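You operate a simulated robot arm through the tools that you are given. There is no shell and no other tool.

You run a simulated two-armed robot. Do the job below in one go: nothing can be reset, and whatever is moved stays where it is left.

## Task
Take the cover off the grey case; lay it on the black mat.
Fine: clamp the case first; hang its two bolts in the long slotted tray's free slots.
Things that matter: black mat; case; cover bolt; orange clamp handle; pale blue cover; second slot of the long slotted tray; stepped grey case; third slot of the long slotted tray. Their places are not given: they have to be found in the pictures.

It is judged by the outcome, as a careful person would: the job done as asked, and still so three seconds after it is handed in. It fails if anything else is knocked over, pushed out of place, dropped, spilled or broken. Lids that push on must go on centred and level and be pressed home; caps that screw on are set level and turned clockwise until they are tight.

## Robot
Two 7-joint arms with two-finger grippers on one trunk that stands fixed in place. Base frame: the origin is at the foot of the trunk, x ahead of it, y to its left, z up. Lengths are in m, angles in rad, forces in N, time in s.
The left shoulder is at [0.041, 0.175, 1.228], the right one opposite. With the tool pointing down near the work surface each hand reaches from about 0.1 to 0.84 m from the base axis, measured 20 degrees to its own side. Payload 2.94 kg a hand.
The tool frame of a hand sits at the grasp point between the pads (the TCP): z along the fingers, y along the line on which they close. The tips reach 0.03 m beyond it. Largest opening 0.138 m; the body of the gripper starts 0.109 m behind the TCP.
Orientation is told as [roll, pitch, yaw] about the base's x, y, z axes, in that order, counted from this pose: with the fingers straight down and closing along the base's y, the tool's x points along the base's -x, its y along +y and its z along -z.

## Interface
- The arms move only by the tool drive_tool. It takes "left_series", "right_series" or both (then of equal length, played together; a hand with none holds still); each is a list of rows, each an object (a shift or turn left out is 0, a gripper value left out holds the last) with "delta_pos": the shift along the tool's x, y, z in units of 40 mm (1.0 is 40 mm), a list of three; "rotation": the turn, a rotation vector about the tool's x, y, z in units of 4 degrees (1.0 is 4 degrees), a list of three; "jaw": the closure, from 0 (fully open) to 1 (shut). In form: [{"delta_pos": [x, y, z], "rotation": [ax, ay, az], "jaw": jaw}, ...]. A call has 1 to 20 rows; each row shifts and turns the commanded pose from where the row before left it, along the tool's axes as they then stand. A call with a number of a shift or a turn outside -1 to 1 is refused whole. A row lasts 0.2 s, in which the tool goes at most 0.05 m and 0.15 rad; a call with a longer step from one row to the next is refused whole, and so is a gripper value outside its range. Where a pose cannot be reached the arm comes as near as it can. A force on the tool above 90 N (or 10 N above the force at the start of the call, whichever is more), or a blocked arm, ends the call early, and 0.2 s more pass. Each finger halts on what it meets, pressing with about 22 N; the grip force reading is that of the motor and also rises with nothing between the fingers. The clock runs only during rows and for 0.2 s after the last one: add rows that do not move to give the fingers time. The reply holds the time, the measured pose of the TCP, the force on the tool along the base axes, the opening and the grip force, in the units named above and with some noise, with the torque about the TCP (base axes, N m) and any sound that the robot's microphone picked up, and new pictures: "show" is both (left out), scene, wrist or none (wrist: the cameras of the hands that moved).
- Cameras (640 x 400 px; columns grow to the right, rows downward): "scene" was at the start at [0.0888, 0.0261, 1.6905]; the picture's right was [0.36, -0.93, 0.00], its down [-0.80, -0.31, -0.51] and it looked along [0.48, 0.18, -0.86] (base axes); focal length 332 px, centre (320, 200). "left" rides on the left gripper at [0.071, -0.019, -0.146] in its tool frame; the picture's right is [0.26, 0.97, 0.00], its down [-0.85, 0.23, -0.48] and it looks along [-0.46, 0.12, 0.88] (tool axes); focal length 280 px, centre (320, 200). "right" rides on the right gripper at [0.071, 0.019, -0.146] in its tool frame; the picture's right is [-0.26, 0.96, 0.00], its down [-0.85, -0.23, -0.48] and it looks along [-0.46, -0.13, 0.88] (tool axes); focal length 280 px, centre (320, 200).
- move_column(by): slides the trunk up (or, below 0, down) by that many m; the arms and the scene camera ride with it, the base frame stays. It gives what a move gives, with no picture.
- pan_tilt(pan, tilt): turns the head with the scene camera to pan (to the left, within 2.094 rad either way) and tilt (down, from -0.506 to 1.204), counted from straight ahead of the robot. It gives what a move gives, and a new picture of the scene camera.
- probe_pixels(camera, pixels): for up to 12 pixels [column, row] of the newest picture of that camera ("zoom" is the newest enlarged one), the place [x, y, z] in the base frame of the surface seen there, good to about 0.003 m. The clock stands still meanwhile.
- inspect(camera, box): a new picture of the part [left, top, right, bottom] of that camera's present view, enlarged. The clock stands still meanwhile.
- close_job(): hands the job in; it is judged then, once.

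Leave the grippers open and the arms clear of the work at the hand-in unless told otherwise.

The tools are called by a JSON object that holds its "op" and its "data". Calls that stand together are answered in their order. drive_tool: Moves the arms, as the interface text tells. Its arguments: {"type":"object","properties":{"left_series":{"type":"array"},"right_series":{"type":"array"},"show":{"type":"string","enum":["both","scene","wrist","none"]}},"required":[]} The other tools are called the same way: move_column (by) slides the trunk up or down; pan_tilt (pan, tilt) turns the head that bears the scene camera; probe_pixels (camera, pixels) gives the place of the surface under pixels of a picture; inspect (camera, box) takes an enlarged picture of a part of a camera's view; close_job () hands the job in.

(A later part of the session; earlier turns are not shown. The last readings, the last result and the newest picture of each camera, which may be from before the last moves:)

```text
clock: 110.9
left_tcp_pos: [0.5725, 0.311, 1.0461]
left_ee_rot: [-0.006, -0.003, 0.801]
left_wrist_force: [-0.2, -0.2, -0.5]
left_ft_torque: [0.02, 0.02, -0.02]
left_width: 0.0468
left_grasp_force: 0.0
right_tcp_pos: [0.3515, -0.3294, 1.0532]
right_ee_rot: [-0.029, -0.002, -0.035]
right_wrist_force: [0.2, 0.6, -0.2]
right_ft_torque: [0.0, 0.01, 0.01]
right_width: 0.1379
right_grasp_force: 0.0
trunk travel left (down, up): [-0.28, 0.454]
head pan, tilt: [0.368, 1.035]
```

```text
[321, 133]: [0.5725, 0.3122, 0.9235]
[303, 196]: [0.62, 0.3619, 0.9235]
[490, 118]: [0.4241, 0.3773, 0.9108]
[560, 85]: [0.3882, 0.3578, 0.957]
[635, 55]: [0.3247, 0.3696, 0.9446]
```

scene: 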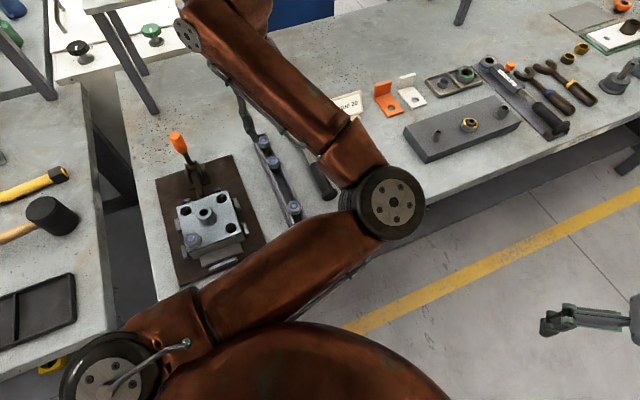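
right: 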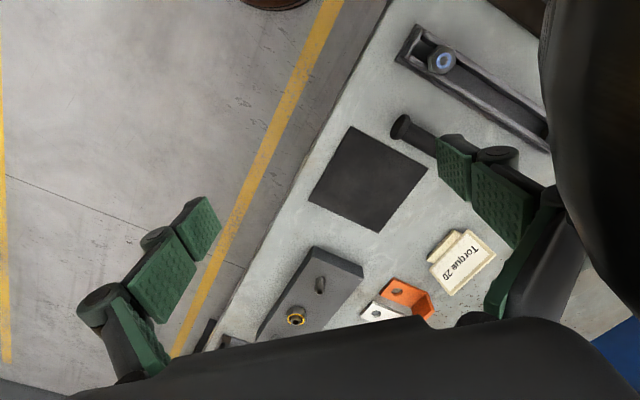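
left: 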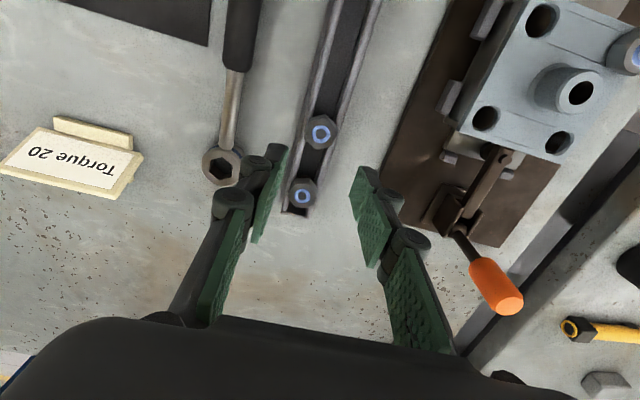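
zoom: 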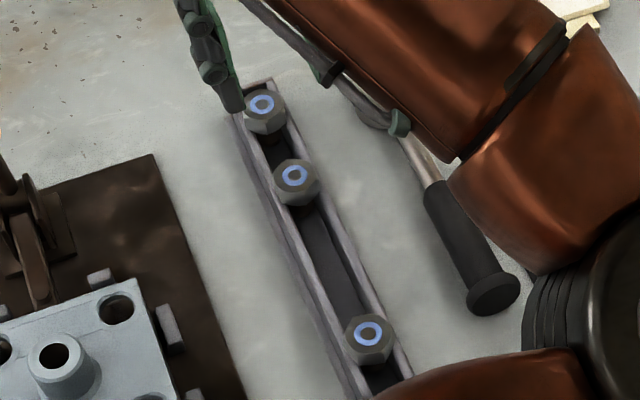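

The second slot works out at about (0.524, 0.262). Next I'll go above bolt A at (0.317, 0.371), rotating toward yaw 0.

{"op": "drive_tool", "data": {"left_series": [{"delta_pos": [0, 0, -0.9]}, {"delta_pos": [0, 0, -0.9]}, {"delta_pos": [0.484, 0.807, 0]}, {"delta_pos": [0.484, 0.807, 0]}, {"delta_pos": [0.484, 0.807, 0]}, {"delta_pos": [0.484, 0.807, 0]}, {"delta_pos": [0.484, 0.807, 0]}, {"delta_pos": [0.484, 0.807, 0]}, {"delta_pos": [0.484, 0.807, 0]}, {"rotation": [0, 0, 1]}, {"rotation": [0, 0, 1]}, {"rotation": [0, 0, 1]}, {"rotation": [0, 0, 1]}, {"rotation": [0, 0, 1]}, {"rotation": [0, 0, 1]}, {"rotation": [0, 0, 1]}, {"rotation": [0, 0, 1]}, {"rotation": [0, 0, 1]}, {"rotation": [0, 0, 1]}, {"rotation": [0, 0, 1]}], "show": "both"}}

{"op": "inspect", "data": {"camera": "left", "box": [260, 80, 380, 180]}}

```text
clock: 115.1
left_tcp_pos: [0.3142, 0.3713, 1.1163]
left_ee_rot: [-0.001, -0.007, 0.035]
left_wrist_force: [-0.5, -0.2, 0.7]
left_ft_torque: [0.01, -0.02, 0.08]
left_width: 0.0468
left_grasp_force: 0.0
right_tcp_pos: [0.352, -0.3301, 1.0533]
right_ee_rot: [-0.028, -0.001, -0.034]
right_wrist_force: [0.7, 0.3, 0.1]
right_ft_torque: [0.01, -0.01, 0.01]
right_width: 0.1381
right_grasp_force: 0.0
trunk travel left (down, up): [-0.28, 0.454]
head pan, tilt: [0.368, 1.035]
```

scene: 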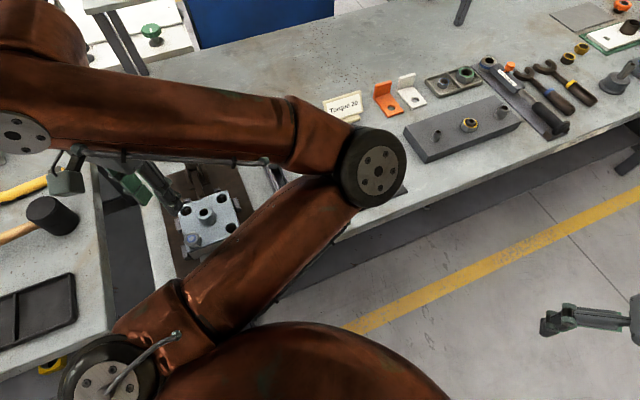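
left: 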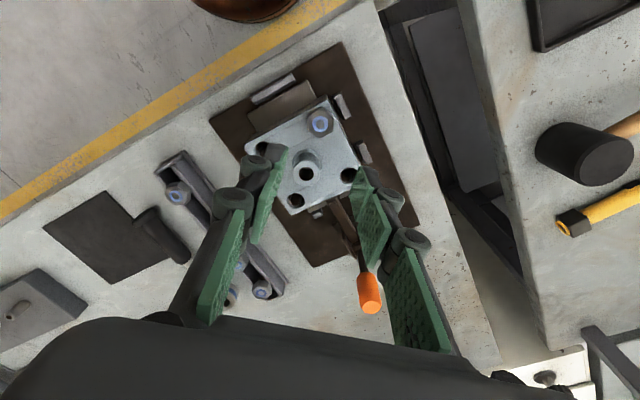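

```text
4.00 times, centred on (320, 130) of left
```

zoom: 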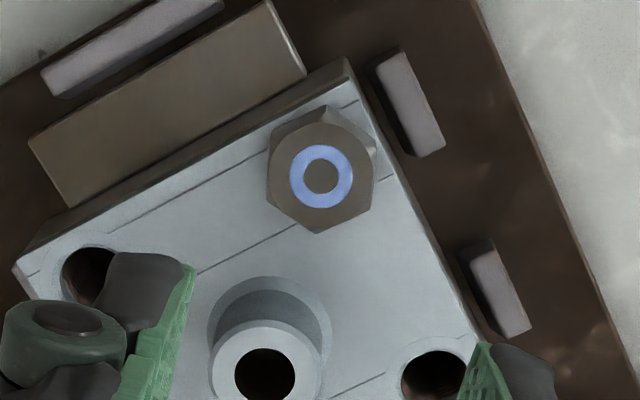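

Lowering for a closer look at bolt A's hexagon.

{"op": "drive_tool", "data": {"left_series": [{"delta_pos": [-0.05, 0, 0.8]}, {"delta_pos": [0, 0, 0.8]}, {"delta_pos": [0, 0, 0.6]}, {}, {}], "show": "wrist"}}

{"op": "inspect", "data": {"camera": "left", "box": [260, 80, 380, 200]}}

{"op": "probe_pixels", "data": {"camera": "left", "pixels": [[320, 145], [320, 140], [315, 145], [326, 146]]}}

```text
clock: 116.3
left_tcp_pos: [0.3188, 0.3668, 1.0849]
left_ee_rot: [0.0, -0.002, 0.032]
left_wrist_force: [0.0, -0.5, -0.2]
left_ft_torque: [0.02, -0.04, 0.02]
left_width: 0.047
left_grasp_force: 0.0
left hand out of reach, approached as far as the arm can: row 2, 3
right_tcp_pos: [0.3513, -0.3302, 1.0525]
right_ee_rot: [-0.03, -0.003, -0.036]
right_wrist_force: [0.3, -0.1, 0.1]
right_ft_torque: [-0.01, -0.01, 0.0]
right_width: 0.1381
right_grasp_force: 0.0
trunk travel left (down, up): [-0.28, 0.454]
head pan, tilt: [0.368, 1.035]
```

left: 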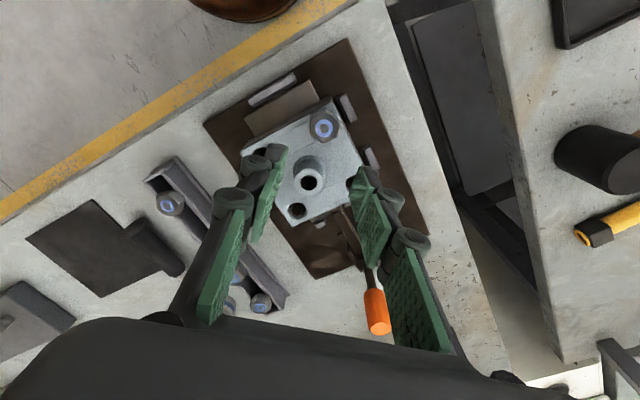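

```text
3.33 times, centred on (320, 140) of left
```

zoom: 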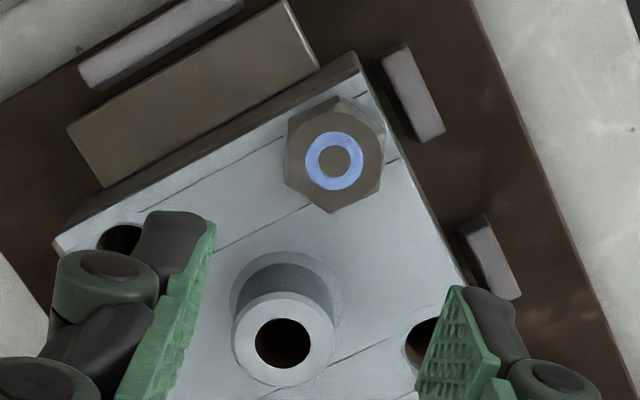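

```text
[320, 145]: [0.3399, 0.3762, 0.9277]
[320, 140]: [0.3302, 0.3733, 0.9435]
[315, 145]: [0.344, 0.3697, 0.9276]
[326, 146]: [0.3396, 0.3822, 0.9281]
```

Bolt A is closer in and needs a still lower shoulder. I'll raise both hands first, then lower the trunk 0.16 m. The elbow surface was at z ≈ 1.2, so it stays above the table.

{"op": "drive_tool", "data": {"left_series": [{"delta_pos": [0, 0, -0.9]}, {"delta_pos": [0, 0, -0.9]}, {"delta_pos": [0, 0, -0.9]}, {"delta_pos": [0, 0, -0.9]}, {}], "right_series": [{"delta_pos": [0, 0, -0.9]}, {"delta_pos": [0, 0, -0.9]}, {"delta_pos": [0, 0, -0.9]}, {"delta_pos": [0, 0, -0.9]}, {}], "show": "scene"}}

{"op": "probe_pixels", "data": {"camera": "scene", "pixels": [[375, 180], [360, 205], [300, 220], [330, 130], [250, 260], [370, 215]]}}

```text
clock: 117.5
left_tcp_pos: [0.3128, 0.3702, 1.2315]
left_ee_rot: [-0.005, -0.01, 0.036]
left_wrist_force: [-0.7, -0.2, 0.2]
left_ft_torque: [-0.1, -0.15, -0.03]
left_width: 0.0471
left_grasp_force: 0.1
right_tcp_pos: [0.348, -0.3235, 1.199]
right_ee_rot: [-0.031, -0.005, -0.033]
right_wrist_force: [-0.9, 0.5, 0.2]
right_ft_torque: [-0.1, -0.14, 0.02]
right_width: 0.1379
right_grasp_force: 0.1
trunk travel left (down, up): [-0.28, 0.454]
head pan, tilt: [0.368, 1.035]
```

scene: 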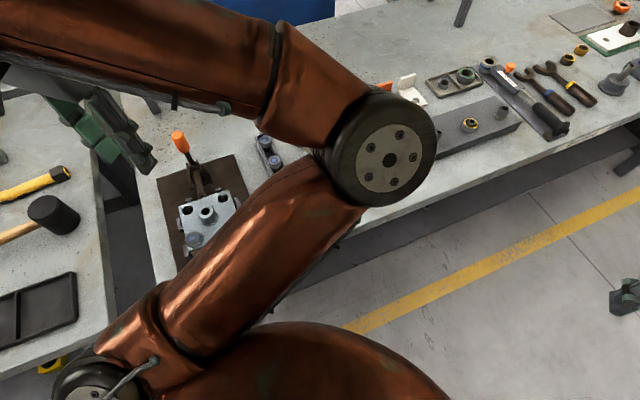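

```text
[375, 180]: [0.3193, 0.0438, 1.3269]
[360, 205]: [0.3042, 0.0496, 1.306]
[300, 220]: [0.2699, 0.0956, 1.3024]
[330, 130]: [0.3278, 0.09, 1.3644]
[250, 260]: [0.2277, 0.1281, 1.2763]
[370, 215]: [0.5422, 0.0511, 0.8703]
```

The elbow is high (about 1.33 at its top), so lowering is safe.

{"op": "move_column", "data": {"by": -0.16}}

{"op": "drive_tool", "data": {"left_series": [{"delta_pos": [-0.1, 0.03, 0.3]}, {"delta_pos": [0, 0, 0.4]}, {}], "show": "both"}}

```text
clock: 119.4
left_tcp_pos: [0.3162, 0.3672, 1.0694]
left_ee_rot: [-0.003, -0.009, 0.035]
left_wrist_force: [-1.0, 0.5, 1.0]
left_ft_torque: [-0.02, -0.04, 0.01]
left_width: 0.0469
left_grasp_force: 0.1
right_tcp_pos: [0.387, -0.325, 1.0141]
right_ee_rot: [-0.032, 0.079, -0.035]
right_wrist_force: [0.4, 0.7, -0.4]
right_ft_torque: [-0.02, -0.08, 0.01]
right_width: 0.138
right_grasp_force: 0.0
trunk travel left (down, up): [-0.12, 0.614]
head pan, tilt: [0.368, 1.035]
```

```text
clock: 120.2
left_tcp_pos: [0.3212, 0.369, 1.0418]
left_ee_rot: [-0.002, -0.008, 0.034]
left_wrist_force: [-1.1, 0.4, 0.4]
left_ft_torque: [-0.01, 0.02, -0.01]
left_width: 0.0468
left_grasp_force: 0.0
right_tcp_pos: [0.3873, -0.3252, 1.014]
right_ee_rot: [-0.033, 0.082, -0.035]
right_wrist_force: [0.6, -0.3, 0.5]
right_ft_torque: [-0.01, 0.04, 0.0]
right_width: 0.1379
right_grasp_force: 0.1
trunk travel left (down, up): [-0.12, 0.614]
head pan, tilt: [0.368, 1.035]
```

scene: 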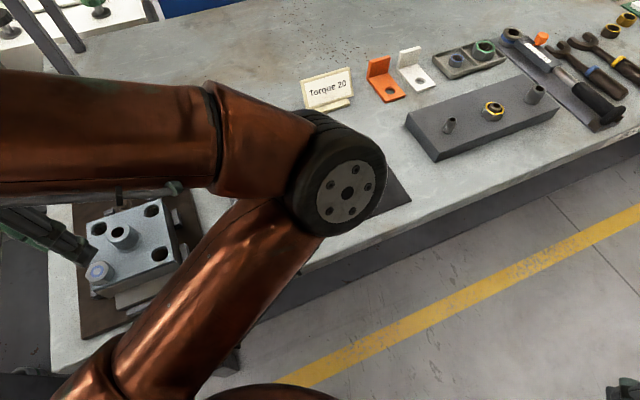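
left: 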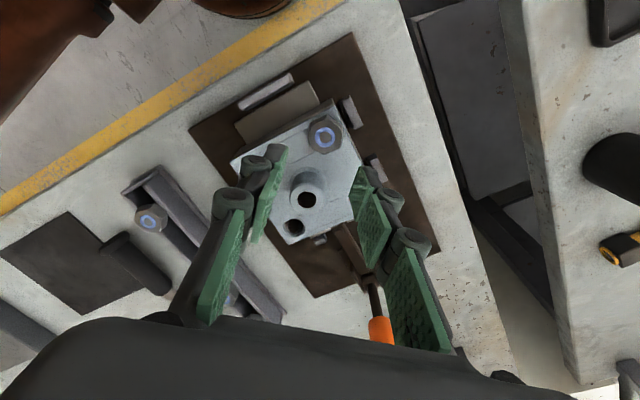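

The right hand's pose shifted a little while the trunk came down (tilt 0.08). I'll look at the right arm to see whether it touches something.

{"op": "pan_tilt", "data": {"pan": -0.5, "tilt": 0.9}}

```text
clock: 121.3
left_tcp_pos: [0.3218, 0.3678, 1.0419]
left_ee_rot: [-0.001, -0.006, 0.035]
left_wrist_force: [0.1, 0.5, -0.7]
left_ft_torque: [0.05, 0.02, 0.03]
left_width: 0.0468
left_grasp_force: 0.1
right_tcp_pos: [0.3871, -0.3245, 1.0133]
right_ee_rot: [-0.032, 0.082, -0.034]
right_wrist_force: [1.0, 0.2, 0.7]
right_ft_torque: [0.0, 0.02, -0.01]
right_width: 0.1377
right_grasp_force: 0.1
trunk travel left (down, up): [-0.12, 0.614]
head pan, tilt: [-0.499, 0.901]
```

scene: 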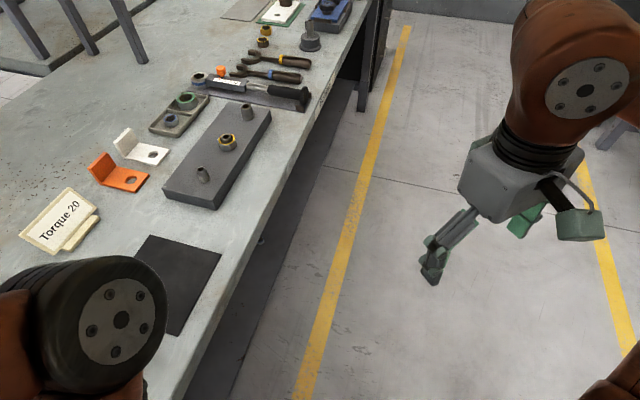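

The right arm is in free air over the floor and touches nothing on the bench. I'll raise it a bit to relieve it, then turn the head toward the case.

{"op": "drive_tool", "data": {"right_series": [{"delta_pos": [-0.4, -0.2, -0.8]}, {"delta_pos": [-0.4, -0.2, -0.8]}, {"delta_pos": [-0.4, -0.2, -0.8]}, {}], "show": "none"}}

{"op": "pan_tilt", "data": {"pan": 0.75, "tilt": 0.95}}

{"op": "inspect", "data": {"camera": "left", "box": [260, 80, 380, 200]}}

{"op": "probe_pixels", "data": {"camera": "zoom", "pixels": [[335, 187], [320, 187], [350, 187], [335, 175], [335, 200], [270, 290]]}}

```text
clock: 122.3
left_tcp_pos: [0.322, 0.3678, 1.0415]
left_ee_rot: [-0.002, -0.007, 0.033]
left_wrist_force: [-0.2, -0.4, 0.3]
left_ft_torque: [-0.01, -0.01, -0.04]
left_width: 0.0469
left_grasp_force: 0.1
right_tcp_pos: [0.4656, -0.317, 1.0712]
right_ee_rot: [-0.029, 0.081, -0.033]
right_wrist_force: [0.6, 0.4, -0.2]
right_ft_torque: [0.04, -0.02, 0.01]
right_width: 0.1379
right_grasp_force: 0.1
right hand out of reach, approached as far as the arm can: row 1, 2, 3
trunk travel left (down, up): [-0.12, 0.614]
head pan, tilt: [-0.499, 0.901]
```

```text
clock: 123.8
left_tcp_pos: [0.3218, 0.3679, 1.0399]
left_ee_rot: [-0.002, -0.006, 0.035]
left_wrist_force: [0.5, 0.1, -0.9]
left_ft_torque: [0.03, 0.0, -0.02]
left_width: 0.0468
left_grasp_force: 0.0
right_tcp_pos: [0.4648, -0.3149, 1.0699]
right_ee_rot: [-0.029, 0.08, -0.035]
right_wrist_force: [-0.1, -0.4, 0.2]
right_ft_torque: [0.01, -0.02, 0.02]
right_width: 0.1381
right_grasp_force: 0.1
trunk travel left (down, up): [-0.12, 0.614]
head pan, tilt: [0.75, 0.949]
```

scene: 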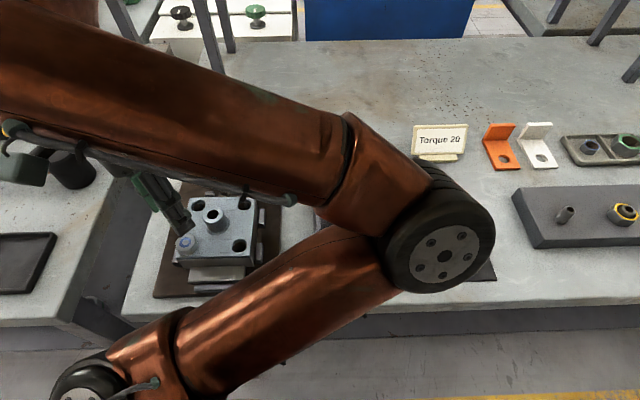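

```text
3.33 times, centred on (320, 140) of left
```

zoom: 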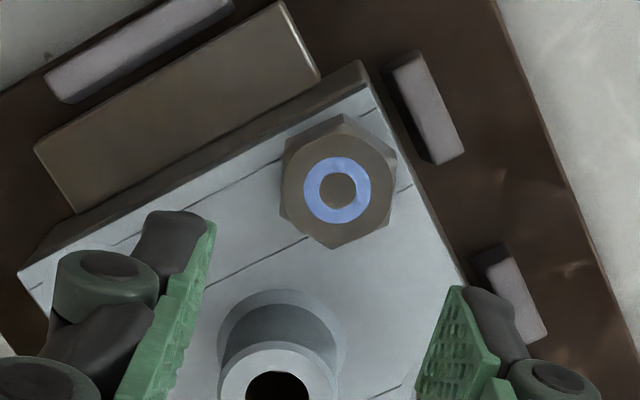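

```text
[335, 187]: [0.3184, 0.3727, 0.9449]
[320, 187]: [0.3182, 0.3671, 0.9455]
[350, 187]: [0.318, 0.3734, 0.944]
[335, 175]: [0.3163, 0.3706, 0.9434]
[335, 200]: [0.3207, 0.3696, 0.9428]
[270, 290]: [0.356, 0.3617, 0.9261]
```

Bolt A's centre is about (0.317, 0.3715), with flats near yaw 0.17. Adjusting and descending to z ≈ 0.98 first.

{"op": "drive_tool", "data": {"left_series": [{"delta_pos": [0.11, 0.1, 0]}, {"rotation": [0, 0, -1]}, {"rotation": [0, 0, -1]}, {"delta_pos": [0, 0, 0.5]}, {"delta_pos": [0, 0, 0.5]}, {"delta_pos": [0, 0, 0.5]}, {}, {}], "show": "wrist"}}

{"op": "inspect", "data": {"camera": "left", "box": [240, 100, 400, 220]}}

```text
clock: 125.6
left_tcp_pos: [0.318, 0.3721, 0.9807]
left_ee_rot: [-0.003, -0.007, 0.174]
left_wrist_force: [0.1, -0.2, 1.1]
left_ft_torque: [0.03, -0.01, -0.01]
left_width: 0.0471
left_grasp_force: 0.0
right_tcp_pos: [0.4654, -0.3156, 1.071]
right_ee_rot: [-0.029, 0.081, -0.034]
right_wrist_force: [-0.6, 0.1, -0.2]
right_ft_torque: [0.03, 0.0, -0.02]
right_width: 0.138
right_grasp_force: 0.0
trunk travel left (down, up): [-0.12, 0.614]
head pan, tilt: [0.75, 0.949]
```

left: 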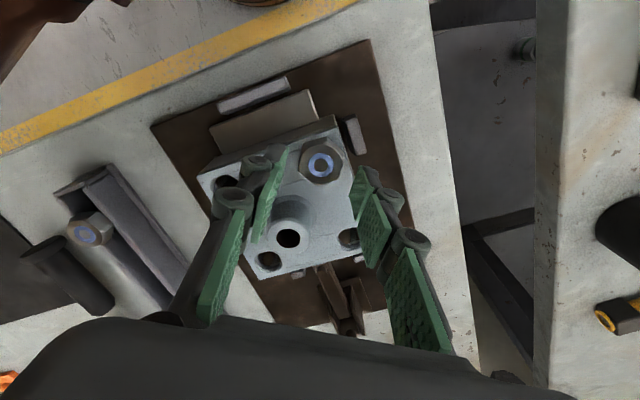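

```text
3.33 times, centred on (320, 160) of left
```

zoom: 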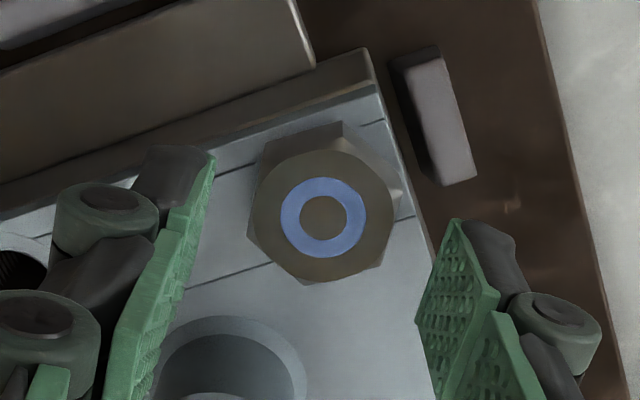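

Aligned. Descending, gripping and turning counter-clockwise cautiously.

{"op": "drive_tool", "data": {"left_series": [{"delta_pos": [0.03, 0, 0.25]}, {"delta_pos": [0, 0, 0.22]}, {}, {"jaw": 0.8}, {"jaw": 1}, {}, {}], "show": "wrist"}}

{"op": "inspect", "data": {"camera": "left", "box": [260, 120, 380, 220]}}

```text
clock: 127.2
left_tcp_pos: [0.3158, 0.3717, 0.961]
left_ee_rot: [-0.004, -0.008, 0.174]
left_wrist_force: [-1.1, -1.4, 0.1]
left_ft_torque: [-0.03, 0.0, 0.23]
left_width: 0.03
left_grasp_force: 21.7
right_tcp_pos: [0.4644, -0.3163, 1.0714]
right_ee_rot: [-0.028, 0.079, -0.036]
right_wrist_force: [0.6, 0.2, -0.2]
right_ft_torque: [0.01, -0.02, -0.02]
right_width: 0.138
right_grasp_force: 0.0
trunk travel left (down, up): [-0.12, 0.614]
head pan, tilt: [0.75, 0.949]
```

left: 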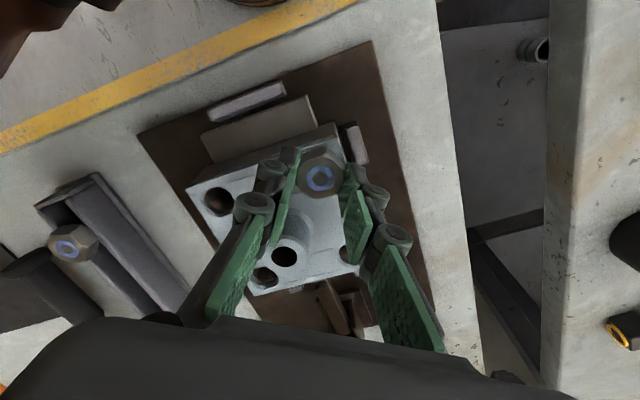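

```text
4.00 times, centred on (320, 170) of left
```

zoom: 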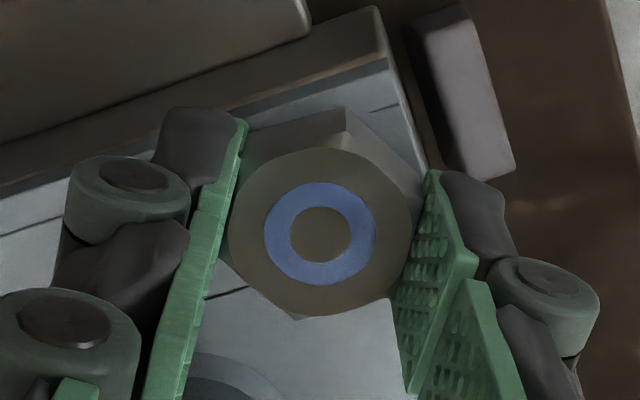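

Gripped at 0.030 m. Turning 64° counter-clockwise.

{"op": "drive_tool", "data": {"left_series": [{"rotation": [0, 0, -1], "delta_pos": [0, 0, -0.003]}, {"rotation": [0, 0, -1], "delta_pos": [0, 0, -0.003]}, {"rotation": [0, 0, -1], "delta_pos": [0, 0, -0.003]}, {"rotation": [0, 0, -1], "delta_pos": [0, 0, -0.003]}, {"rotation": [0, 0, -1], "delta_pos": [0, 0, -0.003]}, {"rotation": [0, 0, -1], "delta_pos": [0, 0, -0.003]}, {"rotation": [0, 0, -1], "delta_pos": [0, 0, -0.003]}, {"rotation": [0, 0, -1], "delta_pos": [0, 0, -0.003]}], "show": "none"}}

{"op": "drive_tool", "data": {"left_series": [{"rotation": [0, 0, -1], "delta_pos": [0, 0, -0.003]}, {"rotation": [0, 0, -1], "delta_pos": [0, 0, -0.003]}, {"rotation": [0, 0, -1], "delta_pos": [0, 0, -0.003]}, {"rotation": [0, 0, -1], "delta_pos": [0, 0, -0.003]}], "show": "none"}}

{"op": "drive_tool", "data": {"left_series": [{"rotation": [0, 0, -1], "delta_pos": [0, 0, -0.003]}, {"rotation": [0, 0, -1], "delta_pos": [0, 0, -0.003]}, {"rotation": [0, 0, -1], "delta_pos": [0, 0, -0.003]}], "show": "wrist"}}

```text
clock: 129.0
left_tcp_pos: [0.3166, 0.3719, 0.9627]
left_ee_rot: [-0.008, -0.003, 0.733]
left_wrist_force: [-2.2, -2.6, -4.0]
left_ft_torque: [-0.13, 0.27, 0.03]
left_width: 0.0295
left_grasp_force: 22.2
right_tcp_pos: [0.4651, -0.3159, 1.0705]
right_ee_rot: [-0.029, 0.08, -0.035]
right_wrist_force: [0.4, -0.3, -1.1]
right_ft_torque: [0.0, -0.01, 0.01]
right_width: 0.1381
right_grasp_force: 0.0
trunk travel left (down, up): [-0.12, 0.614]
head pan, tilt: [0.75, 0.949]
```

```text
clock: 130.0
left_tcp_pos: [0.3171, 0.3723, 0.9643]
left_ee_rot: [-0.007, -0.003, 1.014]
left_wrist_force: [-1.8, -1.2, -2.2]
left_ft_torque: [0.11, -0.04, -0.01]
left_width: 0.0296
left_grasp_force: 22.2
right_tcp_pos: [0.4647, -0.3166, 1.0706]
right_ee_rot: [-0.03, 0.079, -0.034]
right_wrist_force: [1.1, -0.3, 0.7]
right_ft_torque: [0.02, 0.01, 0.0]
right_width: 0.138
right_grasp_force: 0.0
trunk travel left (down, up): [-0.12, 0.614]
head pan, tilt: [0.75, 0.949]
```

```text
clock: 130.8
left_tcp_pos: [0.3163, 0.3719, 0.9635]
left_ee_rot: [-0.008, -0.003, 1.222]
left_wrist_force: [-0.3, 1.1, -0.2]
left_ft_torque: [0.56, -0.14, -0.04]
left_width: 0.0296
left_grasp_force: 21.5
right_tcp_pos: [0.4643, -0.315, 1.071]
right_ee_rot: [-0.03, 0.08, -0.034]
right_wrist_force: [0.7, 0.2, 0.2]
right_ft_torque: [0.0, 0.02, -0.04]
right_width: 0.1381
right_grasp_force: 0.1
trunk travel left (down, up): [-0.12, 0.614]
head pan, tilt: [0.75, 0.949]
```

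left: 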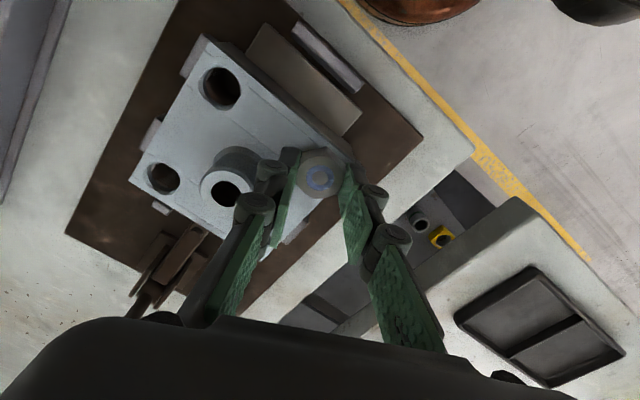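

Bolt A has turned 60°. Now the cycle: release, rise, rotate back 120°.

{"op": "drive_tool", "data": {"left_series": [{"jaw": 0.67}, {"jaw": 0.67}, {"delta_pos": [0, 0, -0.75]}, {"rotation": [0, 0, 1]}, {"rotation": [0, 0, 1]}, {"rotation": [0, 0, 1]}, {"rotation": [0, 0, 1]}, {"rotation": [0, 0, 1]}, {"rotation": [0, 0, 1]}, {"rotation": [0, 0, 1]}, {"rotation": [0, 0, 1]}, {"rotation": [0, 0, 1]}, {"rotation": [0, 0, 1]}, {"rotation": [0, 0, 1]}, {"rotation": [0, 0, 1]}, {"rotation": [0, 0, 1]}, {"rotation": [0, 0, 1]}, {"rotation": [0, 0, 1]}, {"rotation": [0, 0, 1]}, {"rotation": [0, 0, 1]}], "show": "none"}}

{"op": "drive_tool", "data": {"left_series": [{"rotation": [0, 0, 1]}, {"rotation": [0, 0, 1]}, {"rotation": [0, 0, 1]}, {"rotation": [0, 0, 1]}, {"rotation": [0, 0, 1]}, {"rotation": [0, 0, 1]}], "show": "none"}}

```text
clock: 135.0
left_tcp_pos: [0.3158, 0.3715, 0.9945]
left_ee_rot: [0.0, -0.006, 0.034]
left_wrist_force: [-0.5, 0.0, -0.1]
left_ft_torque: [0.0, -0.02, 0.01]
left_width: 0.0458
left_grasp_force: 0.1
right_tcp_pos: [0.4641, -0.3157, 1.0704]
right_ee_rot: [-0.029, 0.08, -0.035]
right_wrist_force: [0.3, -0.1, 0.2]
right_ft_torque: [0.0, -0.01, 0.03]
right_width: 0.138
right_grasp_force: 0.1
trunk travel left (down, up): [-0.12, 0.614]
head pan, tilt: [0.75, 0.949]
```

```text
clock: 136.4
left_tcp_pos: [0.3164, 0.3711, 0.9944]
left_ee_rot: [0.002, -0.008, -0.385]
left_wrist_force: [-0.4, -0.9, -0.5]
left_ft_torque: [-0.02, 0.02, -0.03]
left_width: 0.0458
left_grasp_force: 0.1
right_tcp_pos: [0.4637, -0.3163, 1.0713]
right_ee_rot: [-0.03, 0.08, -0.035]
right_wrist_force: [0.8, -0.4, -0.1]
right_ft_torque: [0.02, -0.02, -0.03]
right_width: 0.1382
right_grasp_force: 0.1
trunk travel left (down, up): [-0.12, 0.614]
head pan, tilt: [0.75, 0.949]
```

Continuing to about -0.87.

{"op": "drive_tool", "data": {"left_series": [{"rotation": [0, 0, 1]}, {"rotation": [0, 0, 1]}, {"rotation": [0, 0, 1]}, {"rotation": [0, 0, 1]}, {"rotation": [0, 0, 1]}, {"rotation": [0, 0, 1]}, {"rotation": [0, 0, 1]}, {}], "show": "wrist"}}

{"op": "inspect", "data": {"camera": "left", "box": [260, 100, 380, 200]}}

```text
clock: 138.2
left_tcp_pos: [0.3157, 0.3727, 0.9936]
left_ee_rot: [0.006, -0.005, -0.875]
left_wrist_force: [-1.0, 0.0, 0.4]
left_ft_torque: [0.01, 0.01, 0.02]
left_width: 0.0457
left_grasp_force: 0.1
right_tcp_pos: [0.4646, -0.3156, 1.0716]
right_ee_rot: [-0.029, 0.08, -0.037]
right_wrist_force: [0.4, -0.7, 0.4]
right_ft_torque: [0.01, 0.01, -0.01]
right_width: 0.1378
right_grasp_force: 0.0
trunk travel left (down, up): [-0.12, 0.614]
head pan, tilt: [0.75, 0.949]
```

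left: 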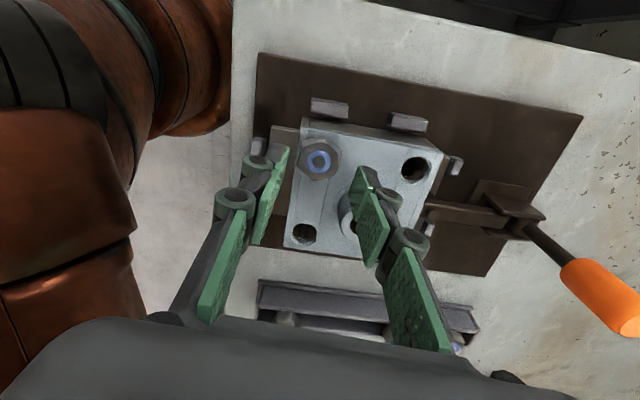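

```text
4.00 times, centred on (320, 150) of left
```

zoom: 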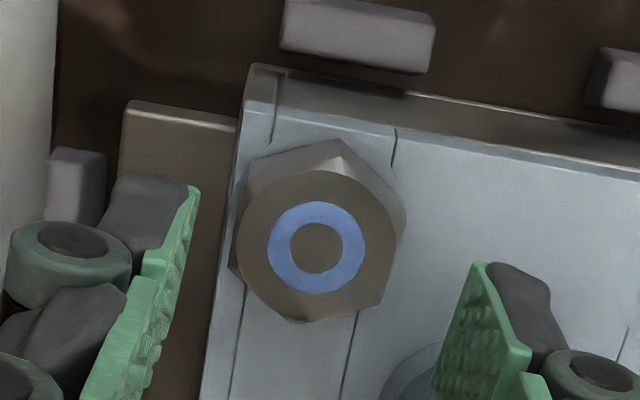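

Aligned and clear of the boss. Lowering, gripping, and turning 120° in stages.

{"op": "drive_tool", "data": {"left_series": [{"delta_pos": [0, 0, 0.4]}, {"delta_pos": [0, 0, 0.35]}, {"jaw": 1}, {"jaw": 1}, {}, {"rotation": [0, 0, -1], "delta_pos": [0, 0, -0.003]}, {"rotation": [0, 0, -1], "delta_pos": [0, 0, -0.003]}, {"rotation": [0, 0, -1], "delta_pos": [0, 0, -0.003]}, {"rotation": [0, 0, -1], "delta_pos": [0, 0, -0.003]}, {"rotation": [0, 0, -1], "delta_pos": [0, 0, -0.003]}, {"rotation": [0, 0, -1], "delta_pos": [0, 0, -0.003]}, {"rotation": [0, 0, -1], "delta_pos": [0, 0, -0.003]}, {"rotation": [0, 0, -1], "delta_pos": [0, 0, -0.003]}, {"rotation": [0, 0, -1], "delta_pos": [0, 0, -0.003]}, {"rotation": [0, 0, -1], "delta_pos": [0, 0, -0.003]}, {"rotation": [0, 0, -1], "delta_pos": [0, 0, -0.003]}, {"rotation": [0, 0, -1], "delta_pos": [0, 0, -0.003]}, {"rotation": [0, 0, -1], "delta_pos": [0, 0, -0.003]}, {"rotation": [0, 0, -1], "delta_pos": [0, 0, -0.003]}, {"rotation": [0, 0, -1], "delta_pos": [0, 0, -0.003]}], "show": "none"}}

{"op": "drive_tool", "data": {"left_series": [{"rotation": [0, 0, -1], "delta_pos": [0, 0, -0.003]}, {"rotation": [0, 0, -1], "delta_pos": [0, 0, -0.003]}, {"rotation": [0, 0, -1], "delta_pos": [0, 0, -0.003]}, {"rotation": [0, 0, -1], "delta_pos": [0, 0, -0.003]}, {"rotation": [0, 0, -1], "delta_pos": [0, 0, -0.003]}, {"rotation": [0, 0, -1], "delta_pos": [0, 0, -0.003]}, {"rotation": [0, 0, -1], "delta_pos": [0, 0, -0.003]}, {"rotation": [0, 0, -1], "delta_pos": [0, 0, -0.003]}, {"rotation": [0, 0, -1], "delta_pos": [0, 0, -0.003]}, {"rotation": [0, 0, -1], "delta_pos": [0, 0, -0.003]}, {"rotation": [0, 0, -1], "delta_pos": [0, 0, -0.003]}, {"rotation": [0, 0, -1], "delta_pos": [0, 0, -0.003]}, {"rotation": [0, 0, -1], "delta_pos": [0, 0, -0.003]}, {"rotation": [0, 0, -1], "delta_pos": [0, 0, -0.003]}, {"rotation": [0, 0, -1], "delta_pos": [0, 0, -0.003]}, {}], "show": "wrist"}}

{"op": "probe_pixels", "data": {"camera": "left", "pixels": [[320, 178], [314, 178], [327, 178], [320, 185], [321, 170]]}}

```text
clock: 142.4
left_tcp_pos: [0.3165, 0.3722, 0.9663]
left_ee_rot: [-0.005, -0.006, 0.177]
left_wrist_force: [-4.5, -5.3, -3.1]
left_ft_torque: [-0.21, 0.51, 0.0]
left_width: 0.0295
left_grasp_force: 22.3
right_tcp_pos: [0.4639, -0.3161, 1.0723]
right_ee_rot: [-0.029, 0.08, -0.034]
right_wrist_force: [0.0, 1.0, 0.6]
right_ft_torque: [0.02, 0.0, 0.0]
right_width: 0.1379
right_grasp_force: 0.0
trunk travel left (down, up): [-0.12, 0.614]
head pan, tilt: [0.75, 0.949]
```

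```text
clock: 145.8
left_tcp_pos: [0.3178, 0.3719, 0.9665]
left_ee_rot: [-0.007, -0.002, 1.223]
left_wrist_force: [-1.1, 0.2, 0.3]
left_ft_torque: [0.57, -0.19, 0.01]
left_width: 0.0293
left_grasp_force: 21.6
right_tcp_pos: [0.4636, -0.3158, 1.0713]
right_ee_rot: [-0.029, 0.079, -0.036]
right_wrist_force: [1.7, -0.1, 0.1]
right_ft_torque: [0.01, 0.02, 0.03]
right_width: 0.1381
right_grasp_force: 0.0
trunk travel left (down, up): [-0.12, 0.614]
head pan, tilt: [0.75, 0.949]
```

left: 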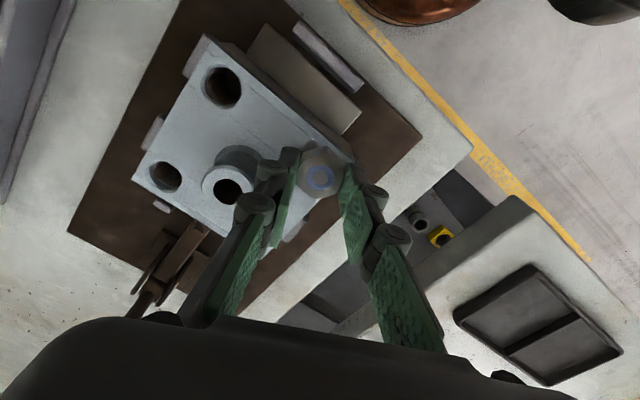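

```text
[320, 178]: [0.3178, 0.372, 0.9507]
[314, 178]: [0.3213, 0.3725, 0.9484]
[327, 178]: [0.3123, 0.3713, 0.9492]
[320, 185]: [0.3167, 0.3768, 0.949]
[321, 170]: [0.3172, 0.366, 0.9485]
```

Head at about 0.949 after 180°. Next cycle.

{"op": "drive_tool", "data": {"left_series": [{"jaw": 0.67}, {"jaw": 0.67}, {"delta_pos": [0, 0, -0.75]}, {"rotation": [0, 0, 1]}, {"rotation": [0, 0, 1]}, {"rotation": [0, 0, 1]}, {"rotation": [0, 0, 1]}, {"rotation": [0, 0, 1]}, {"rotation": [0, 0, 1]}, {"rotation": [0, 0, 1]}, {"rotation": [0, 0, 1]}, {"rotation": [0, 0, 1]}, {"rotation": [0, 0, 1]}, {"rotation": [0, 0, 1]}, {"rotation": [0, 0, 1]}, {"rotation": [0, 0, 1]}, {"rotation": [0, 0, 1]}, {"rotation": [0, 0, 1]}, {"rotation": [0, 0, 1]}, {"rotation": [0, 0, 1]}], "show": "none"}}

{"op": "drive_tool", "data": {"left_series": [{"rotation": [0, 0, 1]}, {"rotation": [0, 0, 1]}, {"rotation": [0, 0, 1]}, {"rotation": [0, 0, 1]}, {"rotation": [0, 0, 1]}, {"rotation": [0, 0, 1]}, {"rotation": [0, 0, 1]}, {"rotation": [0, 0, 1]}, {"rotation": [0, 0, 1]}, {"rotation": [0, 0, 1]}, {"rotation": [0, 0, 1]}, {"rotation": [0, 0, 1]}, {"rotation": [0, 0, 1]}, {}], "show": "wrist"}}

{"op": "inspect", "data": {"camera": "left", "box": [260, 100, 380, 200]}}

```text
clock: 150.0
left_tcp_pos: [0.3172, 0.3727, 0.9968]
left_ee_rot: [-0.002, -0.008, 0.035]
left_wrist_force: [1.1, 0.4, -0.4]
left_ft_torque: [0.05, 0.0, -0.03]
left_width: 0.0457
left_grasp_force: 0.0
right_tcp_pos: [0.4649, -0.315, 1.071]
right_ee_rot: [-0.029, 0.081, -0.035]
right_wrist_force: [-0.6, -0.1, 0.1]
right_ft_torque: [0.02, -0.03, -0.01]
right_width: 0.1381
right_grasp_force: 0.2
trunk travel left (down, up): [-0.12, 0.614]
head pan, tilt: [0.75, 0.949]
```

```text
clock: 153.0
left_tcp_pos: [0.3162, 0.3713, 0.9963]
left_ee_rot: [0.006, -0.005, -0.874]
left_wrist_force: [-0.4, -0.5, 0.8]
left_ft_torque: [-0.01, 0.0, 0.04]
left_width: 0.0455
left_grasp_force: 0.1
right_tcp_pos: [0.4645, -0.3154, 1.0726]
right_ee_rot: [-0.032, 0.081, -0.034]
right_wrist_force: [0.2, 0.3, -0.2]
right_ft_torque: [0.0, 0.01, -0.02]
right_width: 0.1381
right_grasp_force: 0.0
trunk travel left (down, up): [-0.12, 0.614]
head pan, tilt: [0.75, 0.949]
```

left: 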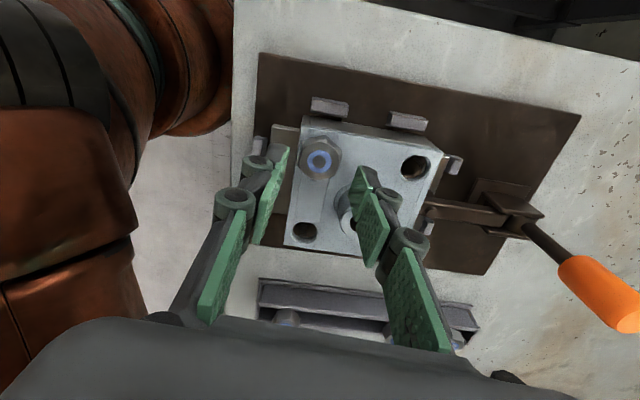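

```text
4.00 times, centred on (320, 150) of left
```

zoom: 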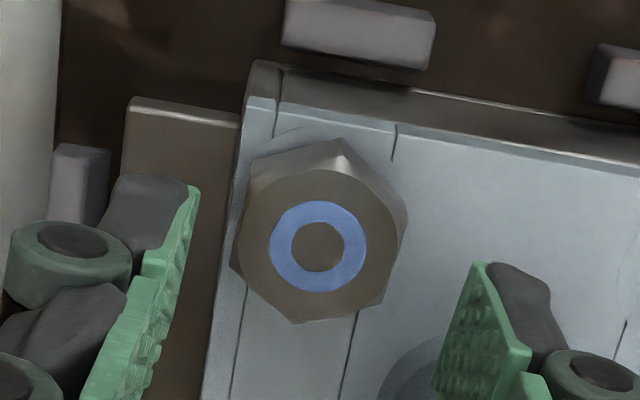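

{"op": "drive_tool", "data": {"left_series": [{"delta_pos": [0, 0, 0.4]}, {"delta_pos": [0, 0, 0.35]}, {"jaw": 1}, {"jaw": 1}, {}, {"rotation": [0, 0, -1], "delta_pos": [0, 0, -0.003]}, {"rotation": [0, 0, -1], "delta_pos": [0, 0, -0.003]}, {"rotation": [0, 0, -1], "delta_pos": [0, 0, -0.003]}, {"rotation": [0, 0, -1], "delta_pos": [0, 0, -0.003]}, {"rotation": [0, 0, -1], "delta_pos": [0, 0, -0.003]}, {"rotation": [0, 0, -1], "delta_pos": [0, 0, -0.003]}, {"rotation": [0, 0, -1], "delta_pos": [0, 0, -0.003]}, {"rotation": [0, 0, -1], "delta_pos": [0, 0, -0.003]}, {"rotation": [0, 0, -1], "delta_pos": [0, 0, -0.003]}, {"rotation": [0, 0, -1], "delta_pos": [0, 0, -0.003]}, {"rotation": [0, 0, -1], "delta_pos": [0, 0, -0.003]}, {"rotation": [0, 0, -1], "delta_pos": [0, 0, -0.003]}, {"rotation": [0, 0, -1], "delta_pos": [0, 0, -0.003]}, {"rotation": [0, 0, -1], "delta_pos": [0, 0, -0.003]}, {"rotation": [0, 0, -1], "delta_pos": [0, 0, -0.003]}], "show": "none"}}

{"op": "drive_tool", "data": {"left_series": [{"rotation": [0, 0, -1], "delta_pos": [0, 0, -0.003]}, {"rotation": [0, 0, -1], "delta_pos": [0, 0, -0.003]}, {"rotation": [0, 0, -1], "delta_pos": [0, 0, -0.003]}, {"rotation": [0, 0, -1], "delta_pos": [0, 0, -0.003]}, {"rotation": [0, 0, -1], "delta_pos": [0, 0, -0.003]}, {"rotation": [0, 0, -1], "delta_pos": [0, 0, -0.003]}, {"rotation": [0, 0, -1], "delta_pos": [0, 0, -0.003]}, {"rotation": [0, 0, -1], "delta_pos": [0, 0, -0.003]}, {"rotation": [0, 0, -1], "delta_pos": [0, 0, -0.003]}, {"rotation": [0, 0, -1], "delta_pos": [0, 0, -0.003]}, {"rotation": [0, 0, -1], "delta_pos": [0, 0, -0.003]}, {"rotation": [0, 0, -1], "delta_pos": [0, 0, -0.003]}, {"rotation": [0, 0, -1], "delta_pos": [0, 0, -0.003]}, {"rotation": [0, 0, -1], "delta_pos": [0, 0, -0.003]}, {"rotation": [0, 0, -1], "delta_pos": [0, 0, -0.003]}, {}], "show": "wrist"}}

{"op": "probe_pixels", "data": {"camera": "left", "pixels": [[320, 178], [314, 178], [327, 178], [320, 185], [321, 170]]}}

```text
clock: 157.2
left_tcp_pos: [0.3169, 0.3723, 0.9684]
left_ee_rot: [-0.004, -0.009, 0.176]
left_wrist_force: [-4.8, -3.5, -2.8]
left_ft_torque: [0.0, 0.3, 0.02]
left_width: 0.0295
left_grasp_force: 21.7
right_tcp_pos: [0.4641, -0.3158, 1.072]
right_ee_rot: [-0.03, 0.079, -0.036]
right_wrist_force: [1.0, -0.1, 0.0]
right_ft_torque: [-0.01, -0.01, -0.01]
right_width: 0.138
right_grasp_force: 0.0
trunk travel left (down, up): [-0.12, 0.614]
head pan, tilt: [0.75, 0.949]
```

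```text
clock: 160.6
left_tcp_pos: [0.3161, 0.373, 0.9691]
left_ee_rot: [-0.007, -0.001, 1.222]
left_wrist_force: [-0.4, 0.3, -0.8]
left_ft_torque: [0.0, -0.01, 0.04]
left_width: 0.0296
left_grasp_force: 21.4
right_tcp_pos: [0.4652, -0.3156, 1.0705]
right_ee_rot: [-0.029, 0.082, -0.036]
right_wrist_force: [0.4, -0.7, 0.8]
right_ft_torque: [0.03, 0.02, -0.01]
right_width: 0.138
right_grasp_force: 0.0
trunk travel left (down, up): [-0.12, 0.614]
head pan, tilt: [0.75, 0.949]
```

left: 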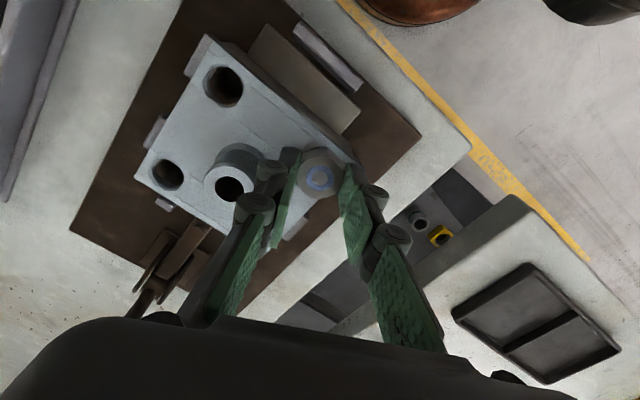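

```text
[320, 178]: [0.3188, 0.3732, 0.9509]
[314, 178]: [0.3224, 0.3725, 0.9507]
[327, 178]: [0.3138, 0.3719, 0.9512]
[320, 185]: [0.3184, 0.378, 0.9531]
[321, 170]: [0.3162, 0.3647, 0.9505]
```

The torques and forces are near zero again, so it is probably free. Lifting gently.

{"op": "drive_tool", "data": {"left_series": [{"delta_pos": [0, 0, -0.05]}, {"delta_pos": [0, 0, -0.05]}, {"delta_pos": [0, 0, -0.05]}, {}], "show": "wrist"}}

{"op": "inspect", "data": {"camera": "left", "box": [260, 100, 420, 220]}}

```text
clock: 161.6
left_tcp_pos: [0.3169, 0.3722, 0.9757]
left_ee_rot: [-0.007, -0.001, 1.221]
left_wrist_force: [-0.6, -0.6, -2.0]
left_ft_torque: [0.0, -0.02, -0.03]
left_width: 0.0295
left_grasp_force: 21.6
right_tcp_pos: [0.4649, -0.3156, 1.0714]
right_ee_rot: [-0.03, 0.081, -0.035]
right_wrist_force: [-0.4, -0.4, 0.0]
right_ft_torque: [-0.01, -0.01, 0.0]
right_width: 0.138
right_grasp_force: 0.1
trunk travel left (down, up): [-0.12, 0.614]
head pan, tilt: [0.75, 0.949]
```

left: 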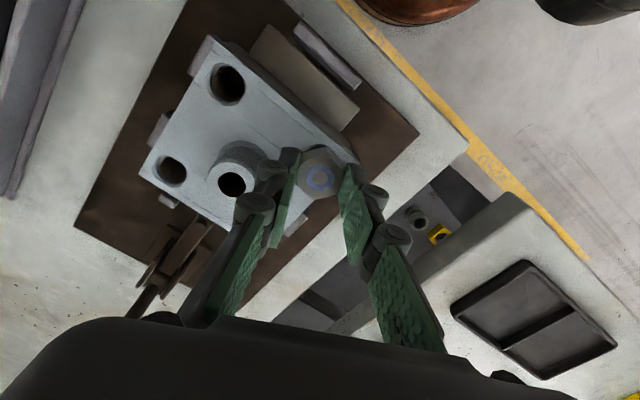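

```text
3.33 times, centred on (340, 160) of left
```

zoom: 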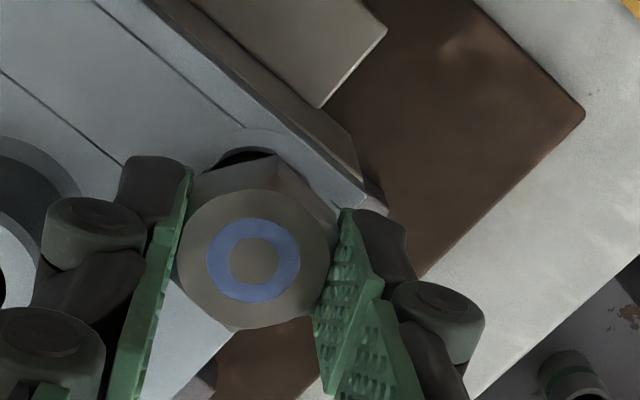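

The bolt is free. I'll lift a little, then raise the trunk by 0.16 m (lifting the bolt well clear) to restore the better posture for the tray.

{"op": "drive_tool", "data": {"left_series": [{"delta_pos": [0, 0, -0.5]}, {"delta_pos": [0, 0, -0.5]}, {}], "show": "none"}}

{"op": "move_column", "data": {"by": 0.16}}

```text
clock: 162.4
left_tcp_pos: [0.3169, 0.3727, 1.0165]
left_ee_rot: [-0.007, -0.002, 1.222]
left_wrist_force: [0.3, 0.5, -1.6]
left_ft_torque: [0.0, 0.05, -0.04]
left_width: 0.0295
left_grasp_force: 22.4
right_tcp_pos: [0.4643, -0.3153, 1.0715]
right_ee_rot: [-0.031, 0.084, -0.034]
right_wrist_force: [0.4, 0.4, -0.4]
right_ft_torque: [0.01, 0.02, -0.01]
right_width: 0.1378
right_grasp_force: 0.1
trunk travel left (down, up): [-0.12, 0.614]
head pan, tilt: [0.75, 0.949]
```

```text
clock: 164.2
left_tcp_pos: [0.3169, 0.3715, 1.1751]
left_ee_rot: [-0.008, 0.0, 1.221]
left_wrist_force: [-0.3, 0.6, -1.9]
left_ft_torque: [-0.01, 0.04, -0.03]
left_width: 0.0296
left_grasp_force: 22.5
right_tcp_pos: [0.4639, -0.3154, 1.2305]
right_ee_rot: [-0.031, 0.082, -0.036]
right_wrist_force: [1.1, -0.3, -0.6]
right_ft_torque: [-0.01, -0.01, -0.02]
right_width: 0.1381
right_grasp_force: 0.0
trunk travel left (down, up): [-0.28, 0.454]
head pan, tilt: [0.75, 0.949]
```

Now I'll rotate to yaw 0.80, move above the second slot at (0.524, 0.262), and lower partway.

{"op": "drive_tool", "data": {"left_series": [{"rotation": [0, 0, 1]}, {"rotation": [0, 0, 1]}, {"rotation": [0, 0, 1]}, {"rotation": [0, 0, 1]}, {"rotation": [0, 0, 1]}, {"rotation": [0, 0, 1]}, {"delta_pos": [-0.233, -0.804, 0]}, {"delta_pos": [-0.233, -0.804, 0]}, {"delta_pos": [-0.233, -0.804, 0]}, {"delta_pos": [-0.233, -0.804, 0]}, {"delta_pos": [-0.233, -0.804, 0]}, {"delta_pos": [-0.233, -0.804, 0]}, {"delta_pos": [-0.233, -0.804, 0]}, {"delta_pos": [0, 0, 0.9]}, {"delta_pos": [0, 0, 0.9]}, {"delta_pos": [0, 0, 0.7]}, {}, {}], "show": "both"}}

{"op": "inspect", "data": {"camera": "left", "box": [240, 60, 400, 260]}}

```text
clock: 168.0
left_tcp_pos: [0.5238, 0.2643, 1.0806]
left_ee_rot: [-0.006, -0.004, 0.8]
left_wrist_force: [0.8, -0.7, -1.5]
left_ft_torque: [0.03, -0.02, 0.01]
left_width: 0.0295
left_grasp_force: 21.7
left hand out of reach, approached as far as the arm can: row 16
right_tcp_pos: [0.4646, -0.3143, 1.2314]
right_ee_rot: [-0.032, 0.081, -0.034]
right_wrist_force: [0.1, -0.1, -0.7]
right_ft_torque: [0.02, 0.03, 0.02]
right_width: 0.1382
right_grasp_force: 0.0
trunk travel left (down, up): [-0.28, 0.454]
head pan, tilt: [0.75, 0.949]
```

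scene: 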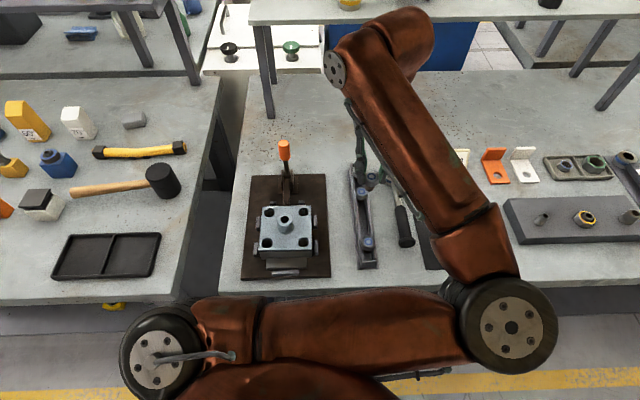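
left: 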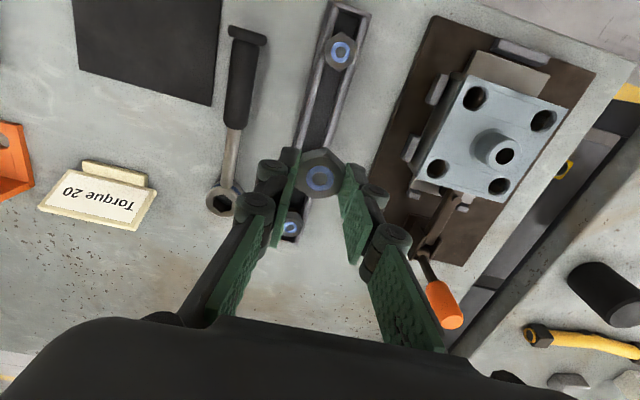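

```text
2.00 times, centred on (320, 160) of left
```

zoom: 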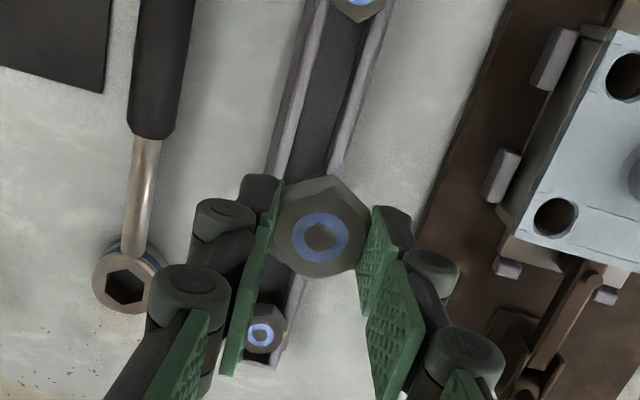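

That's at the reach limit again for this trunk height. I'll check the elbow, then raise the hand and lower the trunk.

{"op": "probe_pixels", "data": {"camera": "scene", "pixels": [[510, 325], [480, 250], [350, 325], [430, 170], [540, 350]]}}

{"op": "drive_tool", "data": {"left_series": [{"delta_pos": [0, 0, -0.9]}, {"delta_pos": [0, 0, -0.9]}, {"delta_pos": [0, 0, -0.9]}, {}], "show": "scene"}}

```text
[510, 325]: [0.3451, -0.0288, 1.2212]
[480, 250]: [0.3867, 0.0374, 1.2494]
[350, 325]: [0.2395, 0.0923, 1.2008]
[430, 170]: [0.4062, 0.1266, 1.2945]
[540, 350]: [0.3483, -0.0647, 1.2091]
```

```text
clock: 169.0
left_tcp_pos: [0.5224, 0.2647, 1.1879]
left_ee_rot: [-0.005, -0.003, 0.804]
left_wrist_force: [0.2, -0.3, -1.0]
left_ft_torque: [0.05, 0.01, -0.02]
left_width: 0.0295
left_grasp_force: 21.1
right_tcp_pos: [0.4645, -0.3155, 1.2299]
right_ee_rot: [-0.031, 0.083, -0.037]
right_wrist_force: [0.0, -0.2, -0.7]
right_ft_torque: [-0.02, 0.04, 0.03]
right_width: 0.138
right_grasp_force: 0.2
trunk travel left (down, up): [-0.28, 0.454]
head pan, tilt: [0.75, 0.949]
```

scene: 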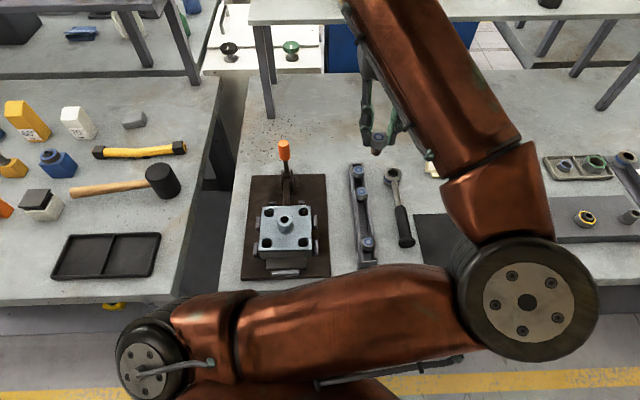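

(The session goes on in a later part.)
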